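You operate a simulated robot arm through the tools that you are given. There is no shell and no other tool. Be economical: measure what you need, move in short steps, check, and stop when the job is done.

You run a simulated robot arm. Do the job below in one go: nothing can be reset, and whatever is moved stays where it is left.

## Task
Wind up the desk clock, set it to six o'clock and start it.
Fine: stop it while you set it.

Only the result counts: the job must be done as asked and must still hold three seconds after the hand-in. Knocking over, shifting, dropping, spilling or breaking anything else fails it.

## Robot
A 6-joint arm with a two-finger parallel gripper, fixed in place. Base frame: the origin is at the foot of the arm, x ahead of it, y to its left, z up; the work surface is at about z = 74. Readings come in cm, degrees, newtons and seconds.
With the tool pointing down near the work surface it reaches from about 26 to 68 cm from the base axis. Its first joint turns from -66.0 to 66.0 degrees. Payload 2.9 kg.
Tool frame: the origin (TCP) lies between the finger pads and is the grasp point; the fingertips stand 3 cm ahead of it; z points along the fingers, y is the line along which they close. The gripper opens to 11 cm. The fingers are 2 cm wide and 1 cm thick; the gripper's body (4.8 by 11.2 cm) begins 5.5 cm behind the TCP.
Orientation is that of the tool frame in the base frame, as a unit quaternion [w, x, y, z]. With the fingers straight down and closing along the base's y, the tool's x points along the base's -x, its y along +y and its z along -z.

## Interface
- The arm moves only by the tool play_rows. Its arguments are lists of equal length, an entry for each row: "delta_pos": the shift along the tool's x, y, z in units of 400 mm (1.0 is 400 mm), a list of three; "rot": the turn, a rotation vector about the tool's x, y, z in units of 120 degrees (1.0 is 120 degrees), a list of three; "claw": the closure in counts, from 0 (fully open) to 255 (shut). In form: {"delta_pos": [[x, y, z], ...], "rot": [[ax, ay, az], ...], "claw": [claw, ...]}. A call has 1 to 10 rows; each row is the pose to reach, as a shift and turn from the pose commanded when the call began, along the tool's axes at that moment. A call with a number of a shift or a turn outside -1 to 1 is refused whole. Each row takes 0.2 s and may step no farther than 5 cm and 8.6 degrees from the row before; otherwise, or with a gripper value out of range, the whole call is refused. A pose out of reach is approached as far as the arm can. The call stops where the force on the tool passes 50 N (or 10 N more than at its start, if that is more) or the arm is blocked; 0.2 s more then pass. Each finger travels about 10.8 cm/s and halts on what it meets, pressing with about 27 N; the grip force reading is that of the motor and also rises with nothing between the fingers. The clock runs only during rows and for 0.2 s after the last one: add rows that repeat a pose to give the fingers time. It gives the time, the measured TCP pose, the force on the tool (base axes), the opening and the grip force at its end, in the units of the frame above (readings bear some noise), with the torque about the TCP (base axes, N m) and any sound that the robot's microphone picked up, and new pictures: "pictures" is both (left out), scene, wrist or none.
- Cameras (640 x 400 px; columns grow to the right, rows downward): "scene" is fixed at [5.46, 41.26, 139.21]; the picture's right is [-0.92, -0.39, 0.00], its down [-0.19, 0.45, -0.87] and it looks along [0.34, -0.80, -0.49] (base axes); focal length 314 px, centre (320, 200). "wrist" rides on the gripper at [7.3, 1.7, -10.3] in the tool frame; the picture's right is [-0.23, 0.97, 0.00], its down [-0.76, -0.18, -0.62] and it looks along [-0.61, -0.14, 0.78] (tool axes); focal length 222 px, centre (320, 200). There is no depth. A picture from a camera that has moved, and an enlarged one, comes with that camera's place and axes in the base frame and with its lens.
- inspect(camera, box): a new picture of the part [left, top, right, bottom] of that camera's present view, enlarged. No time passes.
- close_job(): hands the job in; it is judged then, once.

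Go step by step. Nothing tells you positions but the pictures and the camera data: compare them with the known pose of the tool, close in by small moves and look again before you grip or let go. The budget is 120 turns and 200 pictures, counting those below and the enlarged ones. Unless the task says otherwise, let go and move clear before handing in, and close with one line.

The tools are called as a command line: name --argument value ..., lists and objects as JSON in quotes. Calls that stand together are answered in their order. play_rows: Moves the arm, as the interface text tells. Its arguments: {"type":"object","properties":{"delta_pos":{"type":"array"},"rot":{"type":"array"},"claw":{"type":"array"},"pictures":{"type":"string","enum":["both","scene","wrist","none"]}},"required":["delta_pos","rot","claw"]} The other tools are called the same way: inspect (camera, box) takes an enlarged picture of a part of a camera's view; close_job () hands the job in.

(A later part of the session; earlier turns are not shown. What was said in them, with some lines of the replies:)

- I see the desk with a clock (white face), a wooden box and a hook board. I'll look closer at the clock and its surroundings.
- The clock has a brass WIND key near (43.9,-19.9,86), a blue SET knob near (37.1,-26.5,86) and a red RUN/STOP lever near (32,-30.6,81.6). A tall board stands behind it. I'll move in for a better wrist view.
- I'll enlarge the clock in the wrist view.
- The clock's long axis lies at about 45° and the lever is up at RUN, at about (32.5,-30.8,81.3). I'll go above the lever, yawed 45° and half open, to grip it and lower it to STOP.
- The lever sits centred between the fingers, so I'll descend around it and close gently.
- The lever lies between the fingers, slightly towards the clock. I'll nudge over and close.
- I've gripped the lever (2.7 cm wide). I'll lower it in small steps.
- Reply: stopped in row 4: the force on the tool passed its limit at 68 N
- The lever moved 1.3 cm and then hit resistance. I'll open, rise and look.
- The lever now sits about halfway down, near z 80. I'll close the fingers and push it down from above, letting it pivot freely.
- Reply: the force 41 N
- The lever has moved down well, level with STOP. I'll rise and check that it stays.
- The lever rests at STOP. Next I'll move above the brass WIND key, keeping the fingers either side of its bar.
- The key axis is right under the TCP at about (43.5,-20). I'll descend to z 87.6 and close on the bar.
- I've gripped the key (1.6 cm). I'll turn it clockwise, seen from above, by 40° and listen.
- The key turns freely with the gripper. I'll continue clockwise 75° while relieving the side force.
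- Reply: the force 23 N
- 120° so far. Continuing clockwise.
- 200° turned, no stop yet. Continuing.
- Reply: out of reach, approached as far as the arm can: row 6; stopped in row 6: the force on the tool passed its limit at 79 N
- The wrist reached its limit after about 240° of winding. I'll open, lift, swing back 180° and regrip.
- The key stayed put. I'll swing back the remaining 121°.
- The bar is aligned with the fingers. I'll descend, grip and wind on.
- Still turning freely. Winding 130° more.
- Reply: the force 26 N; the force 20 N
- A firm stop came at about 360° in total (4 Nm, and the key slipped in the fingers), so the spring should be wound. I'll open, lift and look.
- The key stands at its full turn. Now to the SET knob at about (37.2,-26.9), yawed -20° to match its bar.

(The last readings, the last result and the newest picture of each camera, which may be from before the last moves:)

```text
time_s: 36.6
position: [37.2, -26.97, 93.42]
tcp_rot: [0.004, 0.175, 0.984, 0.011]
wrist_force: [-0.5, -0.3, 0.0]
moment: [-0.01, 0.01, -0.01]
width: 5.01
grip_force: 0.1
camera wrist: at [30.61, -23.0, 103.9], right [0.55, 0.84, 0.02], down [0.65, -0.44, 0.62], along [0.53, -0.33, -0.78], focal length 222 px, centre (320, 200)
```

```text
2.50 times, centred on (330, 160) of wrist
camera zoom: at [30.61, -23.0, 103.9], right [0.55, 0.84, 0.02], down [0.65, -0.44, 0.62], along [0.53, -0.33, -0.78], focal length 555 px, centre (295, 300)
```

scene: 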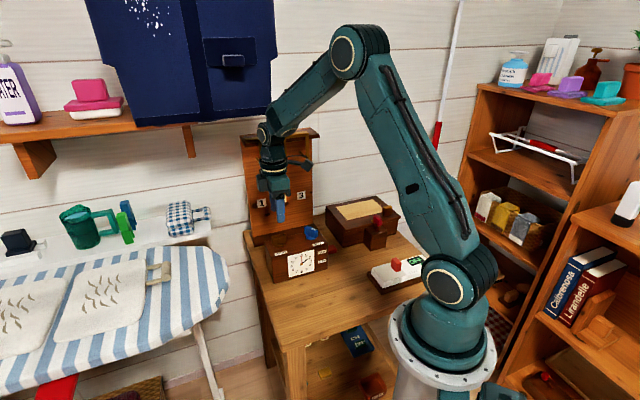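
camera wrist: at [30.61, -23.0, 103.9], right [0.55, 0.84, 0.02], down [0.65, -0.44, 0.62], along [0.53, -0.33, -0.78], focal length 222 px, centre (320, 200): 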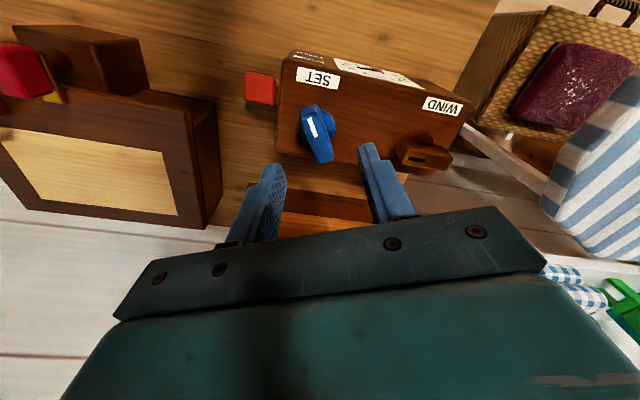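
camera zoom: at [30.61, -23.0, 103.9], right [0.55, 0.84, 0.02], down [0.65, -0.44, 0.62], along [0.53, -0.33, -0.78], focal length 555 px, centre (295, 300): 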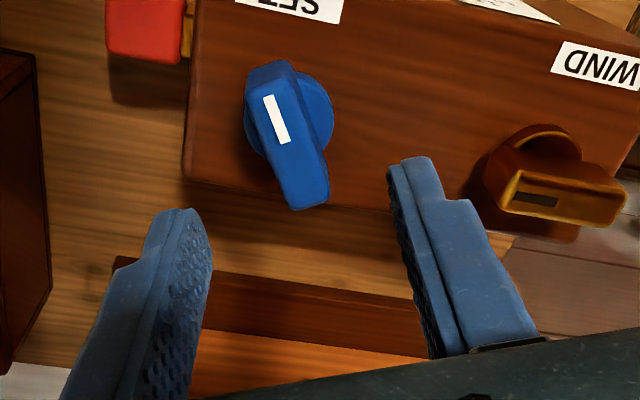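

The knob axis is at about (36.8,-26.6) and its bar at about -15°. I'll adjust, descend and grip.

play_rows --delta_pos '[[0.0125, 0.005, 0.03], [0.0125, 0.005, 0.09], [0.0125, 0.005, 0.143], [0.0125, 0.005, 0.143], [0.0125, 0.005, 0.143], [0.0125, 0.005, 0.143]]' --rot '[[0, 0, -0.04], [0, 0, -0.04], [0, 0, -0.04], [0, 0, -0.04], [0, 0, -0.04], [0, 0, -0.04]]' --claw '[139, 139, 139, 200, 245, 245]' --pictures "wrist"

inspect --camera "scene" --box '[265, 205, 365, 285]'

```text
time_s: 38.0
position: [36.7, -26.84, 87.79]
tcp_rot: [0.004, 0.139, 0.99, 0.006]
wrist_force: [-9.5, -29.1, -16.8]
moment: [-1.83, -0.75, -0.13]
width: 1.59
grip_force: 44.5
camera wrist: at [29.86, -23.21, 98.18], right [0.49, 0.87, 0.01], down [0.68, -0.39, 0.62], along [0.55, -0.29, -0.78], focal length 222 px, centre (320, 200)
```

wrist: 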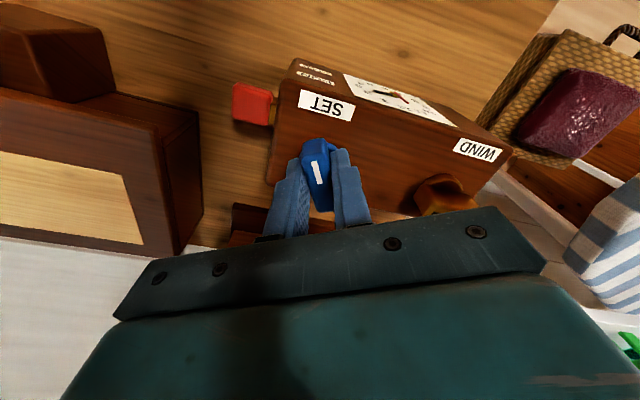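

```text
5.00 times, centred on (315, 245) of scene
camera zoom: at [5.46, 41.18, 139.24], right [-0.92, -0.39, 0.0], down [-0.19, 0.46, -0.87], along [0.34, -0.8, -0.49], focal length 1572 px, centre (345, -25)
```

zoom: 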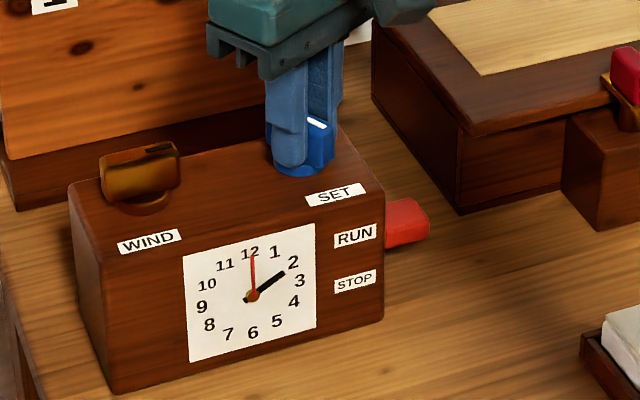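

Gripped. I'll ease the side force and turn it clockwise 24° to see how the hand responds.

play_rows --delta_pos '[[0.001, -0.006, 0], [0.001, -0.006, 0], [0.001, -0.006, 0], [0.001, -0.006, 0], [0.001, -0.006, 0]]' --rot '[[0, 0, 0], [0, 0, 0.067], [0, 0, 0.133], [0, 0, 0.2], [0, 0, 0.2]]' --claw '[245, 245, 245, 245, 245]' --pictures "none"

inspect --camera "scene" --box '[275, 225, 345, 285]'

```text
time_s: 39.2
position: [36.76, -26.6, 87.76]
tcp_rot: [0.002, 0.338, 0.941, 0.012]
wrist_force: [-1.9, -10.5, -1.2]
moment: [-1.65, 0.16, -0.04]
width: 1.6
grip_force: 45.4
```

```text
6.67 times, centred on (310, 255) of scene
camera zoom: at [5.46, 41.24, 139.22], right [-0.92, -0.39, 0.0], down [-0.19, 0.45, -0.87], along [0.34, -0.8, -0.49], focal length 2096 px, centre (387, -167)
```

zoom: 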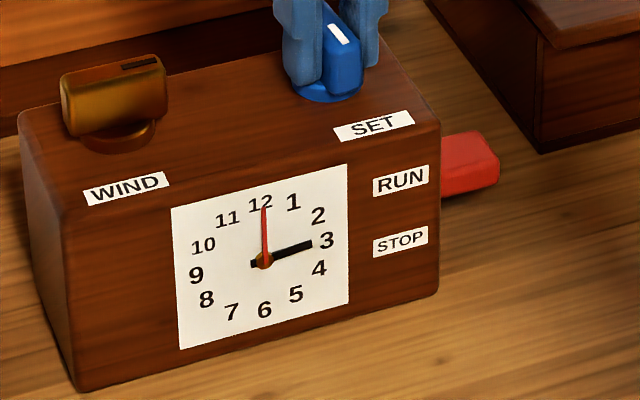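

The hand moved towards 3, roughly one to one and in the right direction. I'll turn 64° more and recheck.

play_rows --delta_pos '[[0, 0, 0], [0, 0, 0], [0, 0, 0], [0, 0, 0], [0, 0, 0], [0, 0, 0], [0, 0, 0], [0, 0, 0], [0, 0, 0]]' --rot '[[0, 0, 0.067], [0, 0, 0.133], [0, 0, 0.2], [0, 0, 0.267], [0, 0, 0.333], [0, 0, 0.4], [0, 0, 0.467], [0, 0, 0.533], [0, 0, 0.533]]' --claw '[245, 245, 245, 245, 245, 245, 245, 245, 245]' --pictures "none"

inspect --camera "scene" --box '[275, 225, 345, 285]'

```text
time_s: 41.2
position: [37.08, -26.49, 87.87]
tcp_rot: [-0.002, 0.784, 0.621, 0.015]
wrist_force: [30.5, 14.3, 15.5]
moment: [-0.46, 0.69, 0.08]
width: 1.61
grip_force: 44.8
```

```text
6.67 times, centred on (310, 255) of scene
camera zoom: at [5.52, 41.31, 139.19], right [-0.92, -0.39, 0.0], down [-0.19, 0.45, -0.87], along [0.34, -0.8, -0.49], focal length 2096 px, centre (387, -167)
```

zoom: 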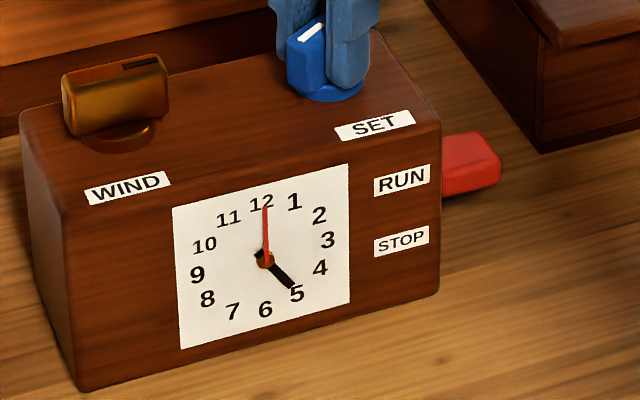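

Hand is at about 5:00 (1:1 with the knob). I'll turn 30° more, relieving the side force.

play_rows --delta_pos '[[0.004, 0.0055, 0], [0.004, 0.0055, 0], [0.004, 0.0055, 0], [0.004, 0.0055, 0], [0.004, 0.0055, 0], [0.004, 0.0055, 0]]' --rot '[[0, 0, 0.05], [0, 0, 0.11], [0, 0, 0.17], [0, 0, 0.22], [0, 0, 0.252], [0, 0, 0.252]]' --claw '[245, 245, 245, 245, 245, 245]' --pictures "none"

inspect --camera "scene" --box '[285, 240, 325, 280]'

```text
time_s: 42.6
position: [37.16, -26.47, 87.67]
tcp_rot: [-0.004, 0.919, 0.394, 0.013]
wrist_force: [29.8, 0.8, -3.7]
moment: [0.24, -0.47, 0.08]
width: 1.57
grip_force: 45.4
```

```text
10.00 times, centred on (305, 260) of scene
camera zoom: at [5.54, 41.26, 139.21], right [-0.92, -0.39, 0.0], down [-0.19, 0.45, -0.87], along [0.34, -0.8, -0.49], focal length 3144 px, centre (470, -400)
```

zoom: 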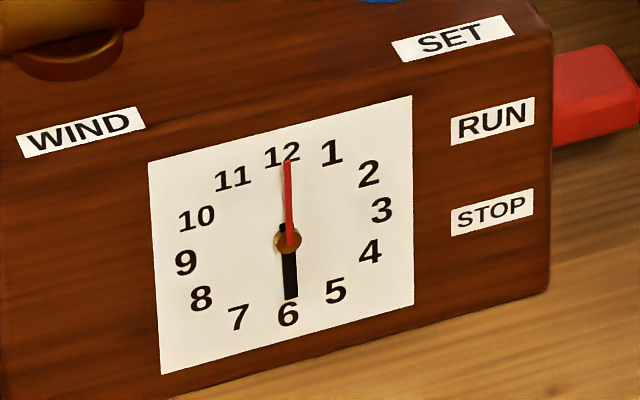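

The hand points at 6. I'll release, lift and check.

play_rows --delta_pos '[[0, 0, 0], [0, 0, 0], [0, 0, -0.07], [0, 0, -0.15], [0, 0, -0.15]]' --rot '[[0, 0, 0], [0, 0, 0], [0, 0, 0], [0, 0, 0], [0, 0, 0]]' --claw '[139, 139, 139, 139, 139]' --pictures "none"

inspect --camera "scene" --box '[285, 240, 325, 280]'

```text
time_s: 43.8
position: [36.79, -26.57, 93.98]
tcp_rot: [-0.007, 0.919, 0.393, 0.01]
wrist_force: [0.1, -0.1, 0.4]
moment: [-0.02, 0.02, 0.02]
width: 5.02
grip_force: 0.0
```

```text
10.00 times, centred on (305, 260) of scene
camera zoom: at [5.46, 41.26, 139.21], right [-0.92, -0.39, 0.0], down [-0.19, 0.45, -0.87], along [0.34, -0.8, -0.49], focal length 3144 px, centre (470, -400)
```

zoom: 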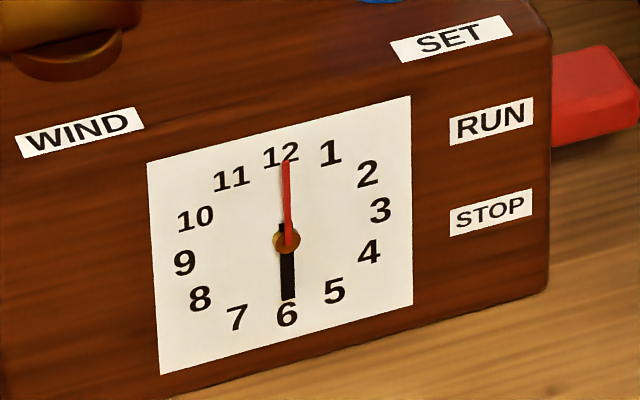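

The hand reads exactly 6:00. Next I'll swing back to yaw 45° over the lever.

play_rows --delta_pos '[[-0.05, -0.003, 0], [-0.1, -0.006, 0], [-0.157, -0.009, 0], [-0.157, -0.009, 0], [-0.157, -0.009, 0], [-0.157, -0.009, 0], [-0.157, -0.009, 0], [-0.157, -0.009, 0], [-0.157, -0.009, 0], [-0.157, -0.009, 0]]' --rot '[[0, 0, -0.07], [0, 0, -0.14], [0, 0, -0.21], [0, 0, -0.28], [0, 0, -0.35], [0, 0, -0.42], [0, 0, -0.49], [0, 0, -0.56], [0, 0, -0.63], [0, 0, -0.7]]' --claw '[139, 139, 139, 139, 139, 139, 139, 139, 139, 139]' --pictures "none"

play_rows --delta_pos '[[0, 0, 0], [0, 0, 0], [0, 0, 0], [0, 0, 0], [0, 0, 0], [0, 0, 0], [0, 0, 0], [0, 0, 0], [0, 0, 0], [0, 0, 0]]' --rot '[[0, 0, -0.07], [0, 0, -0.14], [0, 0, -0.21], [0, 0, -0.28], [0, 0, -0.35], [0, 0, -0.42], [0, 0, -0.49], [0, 0, -0.56], [0, 0, -0.63], [0, 0, -0.7]]' --claw '[139, 139, 139, 139, 139, 139, 139, 139, 139, 139]' --pictures "none"

play_rows --delta_pos '[[0, 0, 0], [0, 0, 0], [0, 0, 0]]' --rot '[[0, 0, -0.07], [0, 0, -0.088], [0, 0, -0.088]]' --claw '[139, 139, 139]' --pictures "wrist"

inspect --camera "scene" --box '[265, 205, 365, 285]'

```text
time_s: 46.0
position: [32.24, -30.95, 93.65]
tcp_rot: [0.001, 0.42, 0.907, 0.012]
wrist_force: [-0.9, -0.1, -0.3]
moment: [0.01, -0.03, 0.01]
width: 5.02
grip_force: 0.1
```

```text
time_s: 48.2
position: [32.25, -30.81, 93.7]
tcp_rot: [0.008, -0.296, 0.955, 0.008]
wrist_force: [0.2, -0.9, 0.0]
moment: [-0.03, 0.02, 0.01]
width: 4.99
grip_force: 0.1
```

```text
time_s: 49.0
position: [32.27, -30.96, 93.6]
tcp_rot: [0.01, -0.382, 0.924, 0.008]
wrist_force: [0.7, 0.4, 0.3]
moment: [0.03, -0.01, 0.03]
width: 5.01
grip_force: 0.0
camera wrist: at [25.63, -35.05, 103.8], right [-0.53, 0.85, 0.01], down [0.66, 0.4, 0.64], along [0.54, 0.34, -0.77], focal length 222 px, centre (320, 200)
```

wrist: 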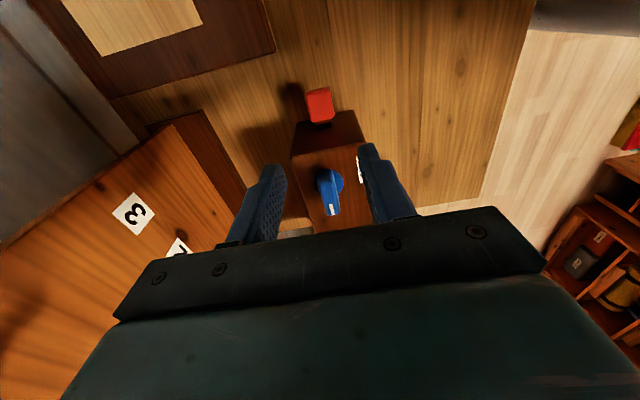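

```text
5.00 times, centred on (315, 245) of scene
camera zoom: at [5.46, 41.26, 139.21], right [-0.92, -0.39, 0.0], down [-0.19, 0.45, -0.87], along [0.34, -0.8, -0.49], focal length 1572 px, centre (345, -25)
```

zoom: 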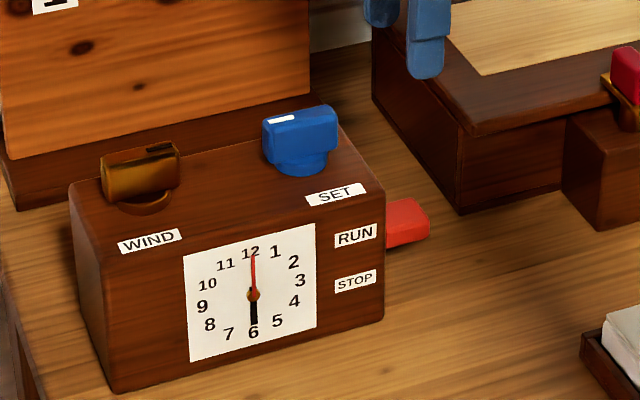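

I'll descend around the lever to z 80 and grip.

play_rows --delta_pos '[[0, 0.005, 0.1], [0, 0.005, 0.2], [0, 0.005, 0.29], [0, 0.005, 0.34], [0, 0.005, 0.34], [0, 0.005, 0.34], [0, 0.005, 0.34]]' --rot '[[0, 0, 0], [0, 0, 0], [0, 0, 0], [0, 0, 0], [0, 0, 0], [0, 0, 0], [0, 0, 0]]' --claw '[139, 139, 139, 139, 200, 230, 230]' --pictures "none"

inspect --camera "scene" --box '[265, 205, 365, 285]'

```text
time_s: 50.0
position: [32.55, -31.01, 81.21]
tcp_rot: [0.012, -0.382, 0.924, 0.002]
wrist_force: [-2.1, -1.8, 7.6]
moment: [0.34, -0.25, -0.03]
width: 5.03
grip_force: 0.0
stopped in row 4: the force on the tool passed its limit at 92 N (the readings are from after the stop); the commanded pose is now the measured one
```

```text
5.00 times, centred on (315, 245) of scene
camera zoom: at [5.45, 41.26, 139.21], right [-0.92, -0.39, 0.0], down [-0.19, 0.45, -0.87], along [0.34, -0.8, -0.49], focal length 1572 px, centre (345, -25)
```

zoom: 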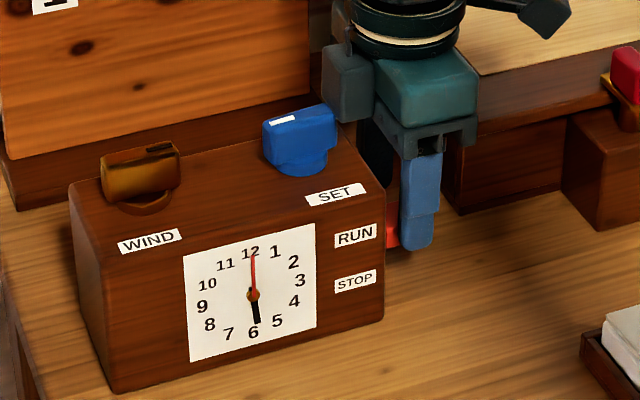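

The block on the back of the gripper touched the blue knob (the hand slipped to about 5:40). I'll lift off and switch to yaw -135°, which puts that block on the far side. Then I'll redo the setting and raise the lever from that orientation.

play_rows --delta_pos '[[0, 0, -0.08], [0, 0, -0.17], [0, 0, -0.26], [0, 0, -0.32], [0, 0, -0.32], [0, 0, -0.32], [0, 0, -0.32], [0, 0, -0.32], [0, 0, -0.32], [0, 0, -0.32]]' --rot '[[0, 0, 0], [0, 0, 0], [0, 0, 0], [0, 0, 0.06], [0, 0, 0.13], [0, 0, 0.2], [0, 0, 0.27], [0, 0, 0.34], [0, 0, 0.41], [0, 0, 0.48]]' --claw '[139, 139, 139, 139, 139, 139, 139, 139, 139, 139]' --pictures "none"

inspect --camera "scene" --box '[275, 220, 345, 280]'

```text
time_s: 52.1
position: [32.15, -31.1, 93.94]
tcp_rot: [0.009, 0.11, 0.994, 0.008]
wrist_force: [-0.3, 0.6, -1.0]
moment: [0.0, -0.02, -0.02]
width: 5.0
grip_force: 0.1
```

```text
6.67 times, centred on (310, 250) of scene
camera zoom: at [5.46, 41.26, 139.21], right [-0.92, -0.39, 0.0], down [-0.19, 0.45, -0.87], along [0.34, -0.8, -0.49], focal length 2096 px, centre (387, -133)
```

zoom: 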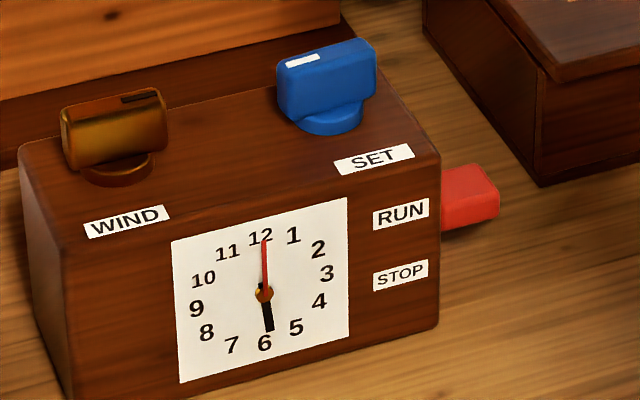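

The hand is about 4–5° short of 6. I'll go back over the blue knob at yaw -130°.

play_rows --delta_pos '[[-0.03, 0.045, 0], [-0.06, 0.09, 0], [-0.089, 0.135, 0], [-0.089, 0.135, 0], [-0.089, 0.135, 0], [-0.089, 0.135, 0], [-0.089, 0.135, 0], [-0.089, 0.135, 0], [-0.089, 0.135, 0], [-0.089, 0.135, 0]]' --rot '[[0, 0, 0.07], [0, 0, 0.14], [0, 0, 0.21], [0, 0, 0.28], [0, 0, 0.35], [0, 0, 0.42], [0, 0, 0.49], [0, 0, 0.56], [0, 0, 0.63], [0, 0, 0.7]]' --claw '[139, 139, 139, 139, 139, 139, 139, 139, 139, 139]' --pictures "none"

play_rows --delta_pos '[[0, 0, 0], [0, 0, 0], [0, 0, 0], [0, 0, 0], [0, 0, 0]]' --rot '[[0, 0, 0.07], [0, 0, 0.14], [0, 0, 0.21], [0, 0, 0.275], [0, 0, 0.275]]' --claw '[139, 139, 139, 139, 139]' --pictures "wrist"

inspect --camera "wrist" --box '[230, 60, 430, 220]'

```text
time_s: 54.4
position: [36.86, -26.68, 94.24]
tcp_rot: [0.001, 0.747, 0.664, 0.013]
wrist_force: [-0.4, 0.2, -0.4]
moment: [0.01, 0.0, -0.01]
width: 5.0
grip_force: 0.0
```

```text
time_s: 55.5
position: [36.87, -26.55, 94.06]
tcp_rot: [-0.002, 0.905, 0.425, 0.013]
wrist_force: [-0.1, -0.5, -0.1]
moment: [0.03, 0.02, 0.02]
width: 5.0
grip_force: 0.0
camera wrist: at [42.36, -22.26, 104.68], right [0.6, -0.8, 0.0], down [-0.64, -0.48, 0.6], along [-0.48, -0.37, -0.8], focal length 222 px, centre (320, 200)
```

wrist: 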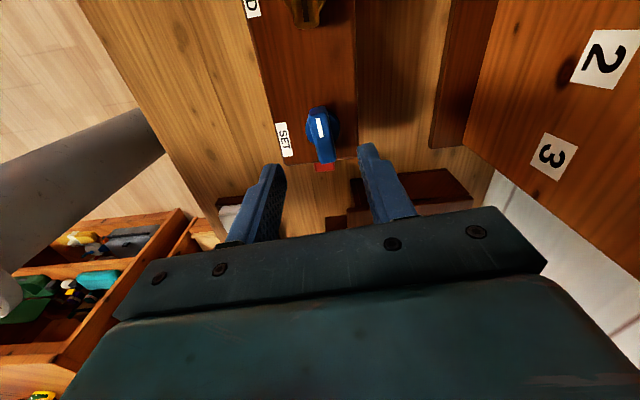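

```text
2.50 times, centred on (330, 140) of wrist
camera zoom: at [42.36, -22.26, 104.68], right [0.6, -0.8, 0.0], down [-0.64, -0.48, 0.6], along [-0.48, -0.37, -0.8], focal length 555 px, centre (295, 350)
```

zoom: 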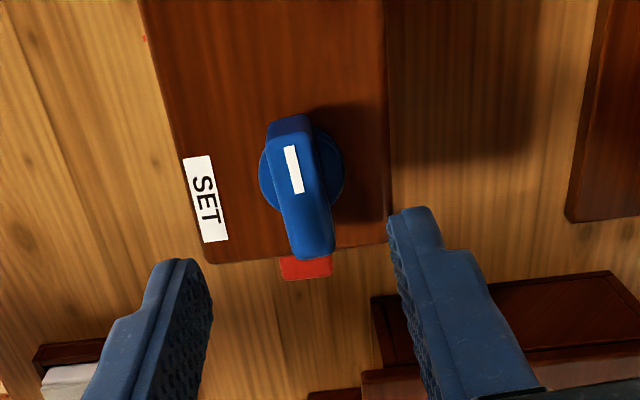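

Aligned. I'll descend, grip, then turn 4.2° clockwise (back to the earlier final yaw).

play_rows --delta_pos '[[0, 0, 0.06], [0, 0, 0.12], [0, 0, 0.159], [0, 0, 0.159], [0, 0, 0.159], [0, 0, 0.159], [0, 0, 0.159], [0, 0, 0.159]]' --rot '[[0, 0, 0], [0, 0, 0], [0, 0, 0], [0, 0, 0], [0, 0, 0], [0, 0, 0], [0, 0, 0.035], [0, 0, 0.035]]' --claw '[139, 139, 139, 200, 245, 245, 245, 245]' --pictures "none"

inspect --camera "scene" --box '[285, 240, 325, 280]'

```text
time_s: 57.4
position: [37.18, -26.56, 87.68]
tcp_rot: [0.0, 0.92, 0.392, 0.013]
wrist_force: [23.3, -14.5, -19.7]
moment: [-0.34, 1.37, 0.06]
width: 1.61
grip_force: 44.8
```

```text
10.00 times, centred on (305, 260) of scene
camera zoom: at [5.55, 41.21, 139.22], right [-0.92, -0.39, 0.0], down [-0.19, 0.45, -0.87], along [0.34, -0.8, -0.49], focal length 3144 px, centre (470, -400)
```

zoom: 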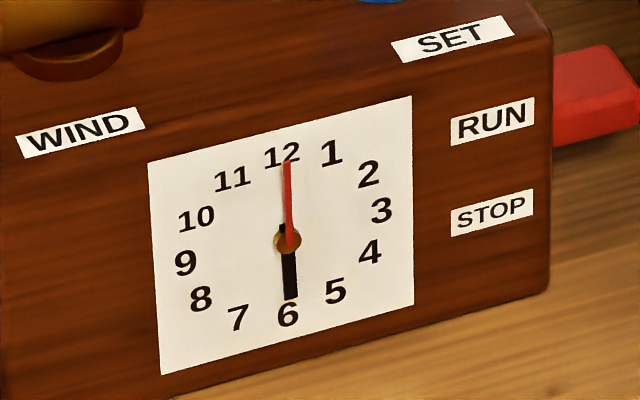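

One more degree, then release and lift.

play_rows --delta_pos '[[0, 0, 0], [0, 0, 0], [0, 0, 0], [0, 0, 0], [0, 0, -0.07], [0, 0, -0.16], [0, 0, -0.16]]' --rot '[[0, 0, 0.006], [0, 0, 0.006], [0, 0, 0.006], [0, 0, 0.006], [0, 0, 0.006], [0, 0, 0.006], [0, 0, 0.006]]' --claw '[245, 245, 139, 139, 139, 139, 139]' --pictures "none"

inspect --camera "scene" --box '[285, 240, 325, 280]'

```text
time_s: 59.0
position: [36.71, -26.46, 94.14]
tcp_rot: [-0.003, 0.922, 0.386, 0.012]
wrist_force: [-0.9, -0.2, -0.3]
moment: [-0.01, 0.01, 0.01]
width: 5.03
grip_force: 0.0
```

```text
10.00 times, centred on (305, 260) of scene
camera zoom: at [5.46, 41.26, 139.21], right [-0.92, -0.39, 0.0], down [-0.19, 0.45, -0.87], along [0.34, -0.8, -0.49], focal length 3144 px, centre (470, -400)
```

zoom: 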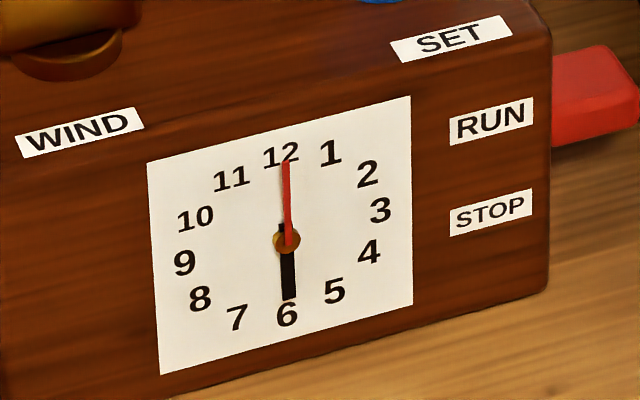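

Set to 6:00. Now over to the lever in this orientation.

play_rows --delta_pos '[[-0.06, -0.002, 0], [-0.12, -0.004, 0], [-0.165, -0.0056, 0], [-0.165, -0.0056, 0.09], [-0.165, -0.0056, 0.17], [-0.165, -0.0056, 0.17]]' --rot '[[0, 0, 0], [0, 0, 0], [0, 0, 0], [0, 0, 0], [0, 0, 0], [0, 0, 0]]' --claw '[139, 139, 139, 139, 139, 139]' --pictures "wrist"

inspect --camera "scene" --box '[265, 195, 365, 275]'

inspect --camera "wrist" --box '[230, 60, 430, 220]'

```text
time_s: 60.4
position: [32.3, -30.9, 86.94]
tcp_rot: [-0.002, 0.922, 0.387, 0.012]
wrist_force: [0.2, -0.6, 1.2]
moment: [-0.02, 0.02, 0.02]
width: 5.0
grip_force: 0.0
camera wrist: at [38.07, -27.05, 97.61], right [0.54, -0.84, 0.0], down [-0.67, -0.43, 0.6], along [-0.51, -0.32, -0.8], focal length 222 px, centre (320, 200)
```

wrist: 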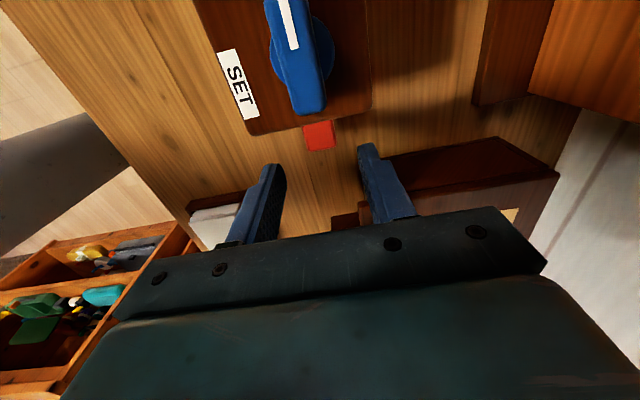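

```text
5.00 times, centred on (315, 235) of scene
camera zoom: at [5.46, 41.26, 139.21], right [-0.92, -0.39, 0.0], down [-0.19, 0.45, -0.87], along [0.34, -0.8, -0.49], focal length 1572 px, centre (345, 25)
```

zoom: 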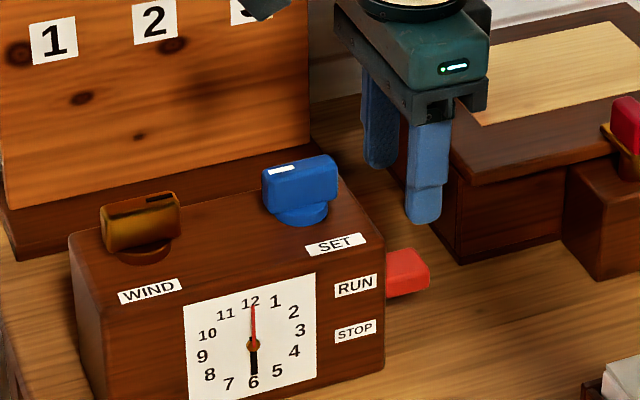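

```text
2.50 times, centred on (330, 140) of wrist
camera zoom: at [38.07, -27.05, 97.61], right [0.54, -0.84, 0.0], down [-0.67, -0.43, 0.6], along [-0.51, -0.32, -0.8], focal length 555 px, centre (295, 350)
```

zoom: 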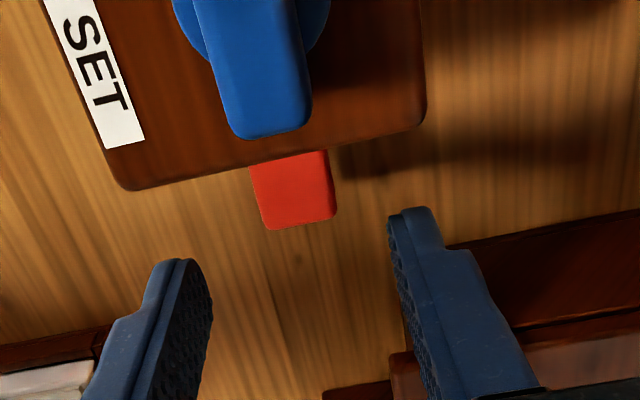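

The lever is centred between the fingers. I'll descend to z 81 and grip.

play_rows --delta_pos '[[-0.01, -0.005, 0.05], [-0.01, -0.005, 0.1], [-0.01, -0.005, 0.148], [-0.01, -0.005, 0.148], [-0.01, -0.005, 0.148], [-0.01, -0.005, 0.148]]' --rot '[[0, 0, 0], [0, 0, 0], [0, 0, 0], [0, 0, 0], [0, 0, 0], [0, 0, 0]]' --claw '[139, 139, 139, 200, 230, 230]' --pictures "wrist"

inspect --camera "scene" --box '[265, 205, 365, 285]'

```text
time_s: 61.8
position: [32.0, -30.92, 81.29]
tcp_rot: [-0.004, 0.922, 0.387, 0.012]
wrist_force: [-5.3, 4.7, 0.5]
moment: [0.14, 0.23, -0.37]
width: 2.7
grip_force: 44.6
camera wrist: at [37.89, -27.15, 91.83], right [0.54, -0.84, 0.0], down [-0.67, -0.43, 0.6], along [-0.51, -0.32, -0.8], focal length 222 px, centre (320, 200)
```

wrist: 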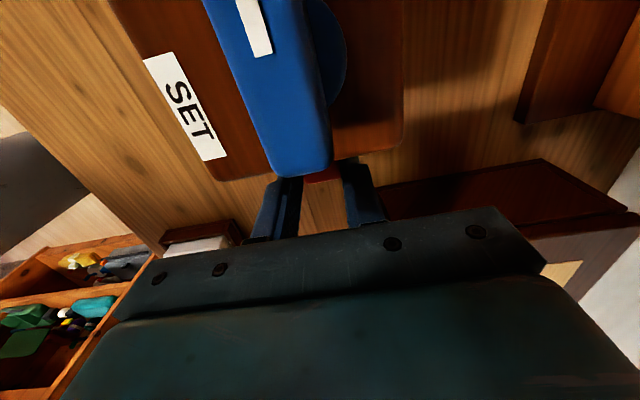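

```text
5.00 times, centred on (315, 245) of scene
camera zoom: at [5.45, 41.27, 139.21], right [-0.92, -0.39, 0.0], down [-0.19, 0.45, -0.87], along [0.34, -0.8, -0.49], focal length 1572 px, centre (345, -25)
```

zoom: 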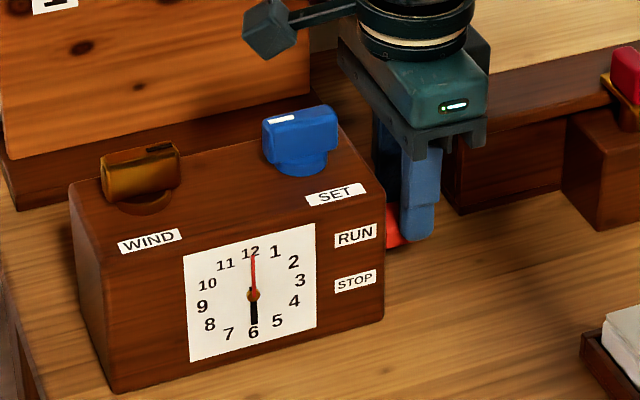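

Lever gripped (2.7 cm), with clearance to the knob. I'll raise it about 3.2 cm in small steps.

play_rows --delta_pos '[[0, 0, -0.012], [0, 0, -0.025], [0, 0, -0.038], [0, 0, -0.05], [0, 0, -0.062], [0, 0, -0.072], [0, 0, -0.08], [0, 0, -0.08]]' --rot '[[0, 0, 0], [0, 0, 0], [0, 0, 0], [0, 0, 0], [0, 0, 0], [0, 0, 0], [0, 0, 0], [0, 0, 0]]' --claw '[230, 230, 230, 230, 230, 230, 230, 230]' --pictures "none"

inspect --camera "scene" --box '[265, 205, 365, 285]'

```text
time_s: 63.5
position: [31.92, -30.99, 84.44]
tcp_rot: [-0.004, 0.921, 0.388, 0.013]
wrist_force: [2.4, 23.2, 0.0]
moment: [0.29, 0.33, -0.5]
width: 2.66
grip_force: 44.7
```

```text
5.00 times, centred on (315, 245) of scene
camera zoom: at [5.47, 41.32, 139.19], right [-0.92, -0.39, 0.0], down [-0.19, 0.45, -0.87], along [0.34, -0.8, -0.49], focal length 1572 px, centre (345, -25)
```

zoom: 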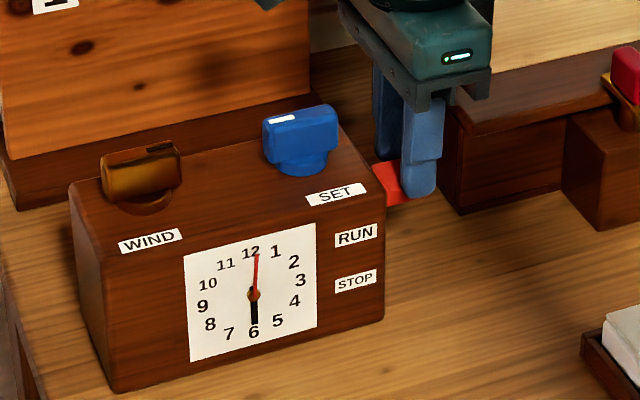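

The lever is up and the red hand has started moving. I'll nudge 0.4 cm further to seat it, then release.

play_rows --delta_pos '[[0, 0, -0.005], [0, 0, -0.01], [0, 0, -0.01]]' --rot '[[0, 0, 0], [0, 0, 0], [0, 0, 0]]' --claw '[230, 230, 230]' --pictures "none"

play_rows --delta_pos '[[0, 0, 0], [0, 0, 0], [0, 0, -0.08], [0, 0, -0.18], [-0.05, 0, -0.28], [-0.05, 0, -0.36]]' --rot '[[0, 0, 0], [0, 0, 0], [0, 0, 0], [0, 0, 0], [0, 0, 0], [0, 0, 0]]' --claw '[139, 139, 139, 139, 139, 139]' --pictures "scene"

inspect --camera "scene" --box '[275, 220, 345, 280]'

```text
time_s: 64.3
position: [32.03, -30.96, 84.81]
tcp_rot: [-0.004, 0.921, 0.388, 0.015]
wrist_force: [7.2, 23.5, -11.4]
moment: [0.49, 0.01, -0.47]
width: 2.66
grip_force: 44.8
```

```text
time_s: 65.8
position: [30.08, -32.79, 99.23]
tcp_rot: [-0.003, 0.922, 0.387, 0.012]
wrist_force: [-0.2, 0.0, 0.3]
moment: [-0.06, 0.01, -0.03]
width: 4.96
grip_force: 0.0
```

scene: 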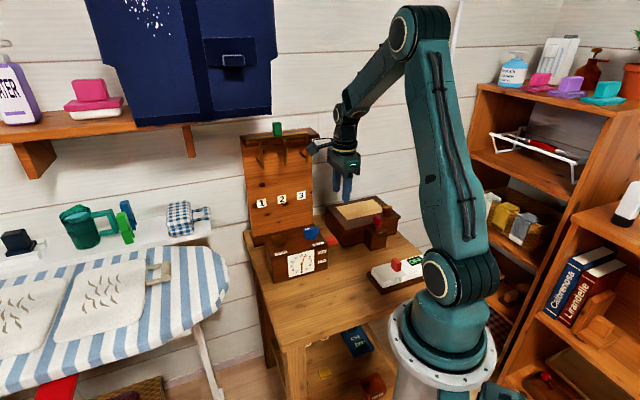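

```text
6.67 times, centred on (310, 250) of scene
camera zoom: at [5.46, 41.26, 139.21], right [-0.92, -0.39, 0.0], down [-0.19, 0.45, -0.87], along [0.34, -0.8, -0.49], focal length 2096 px, centre (387, -133)
```

zoom: 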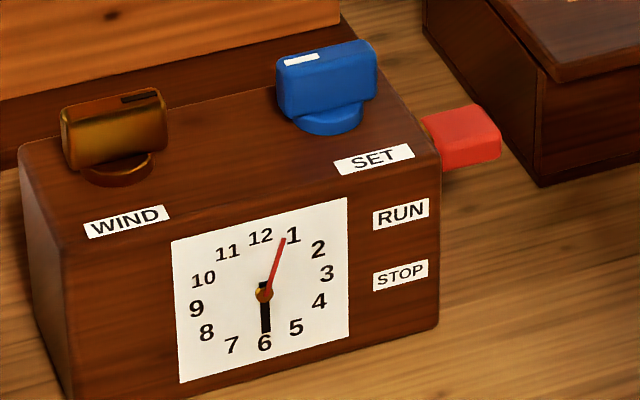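

The lever is up at RUN, the red second hand is moving and the hour hand points at 6. The arm is clear, so I'm handing in.

close_job

```text
The job is handed in.
```

The desk clock is wound one full turn to its stop, set to six o'clock and running with the lever at RUN. The gripper touched the SET knob once along the way, so I set the hand to six again before starting the clock.
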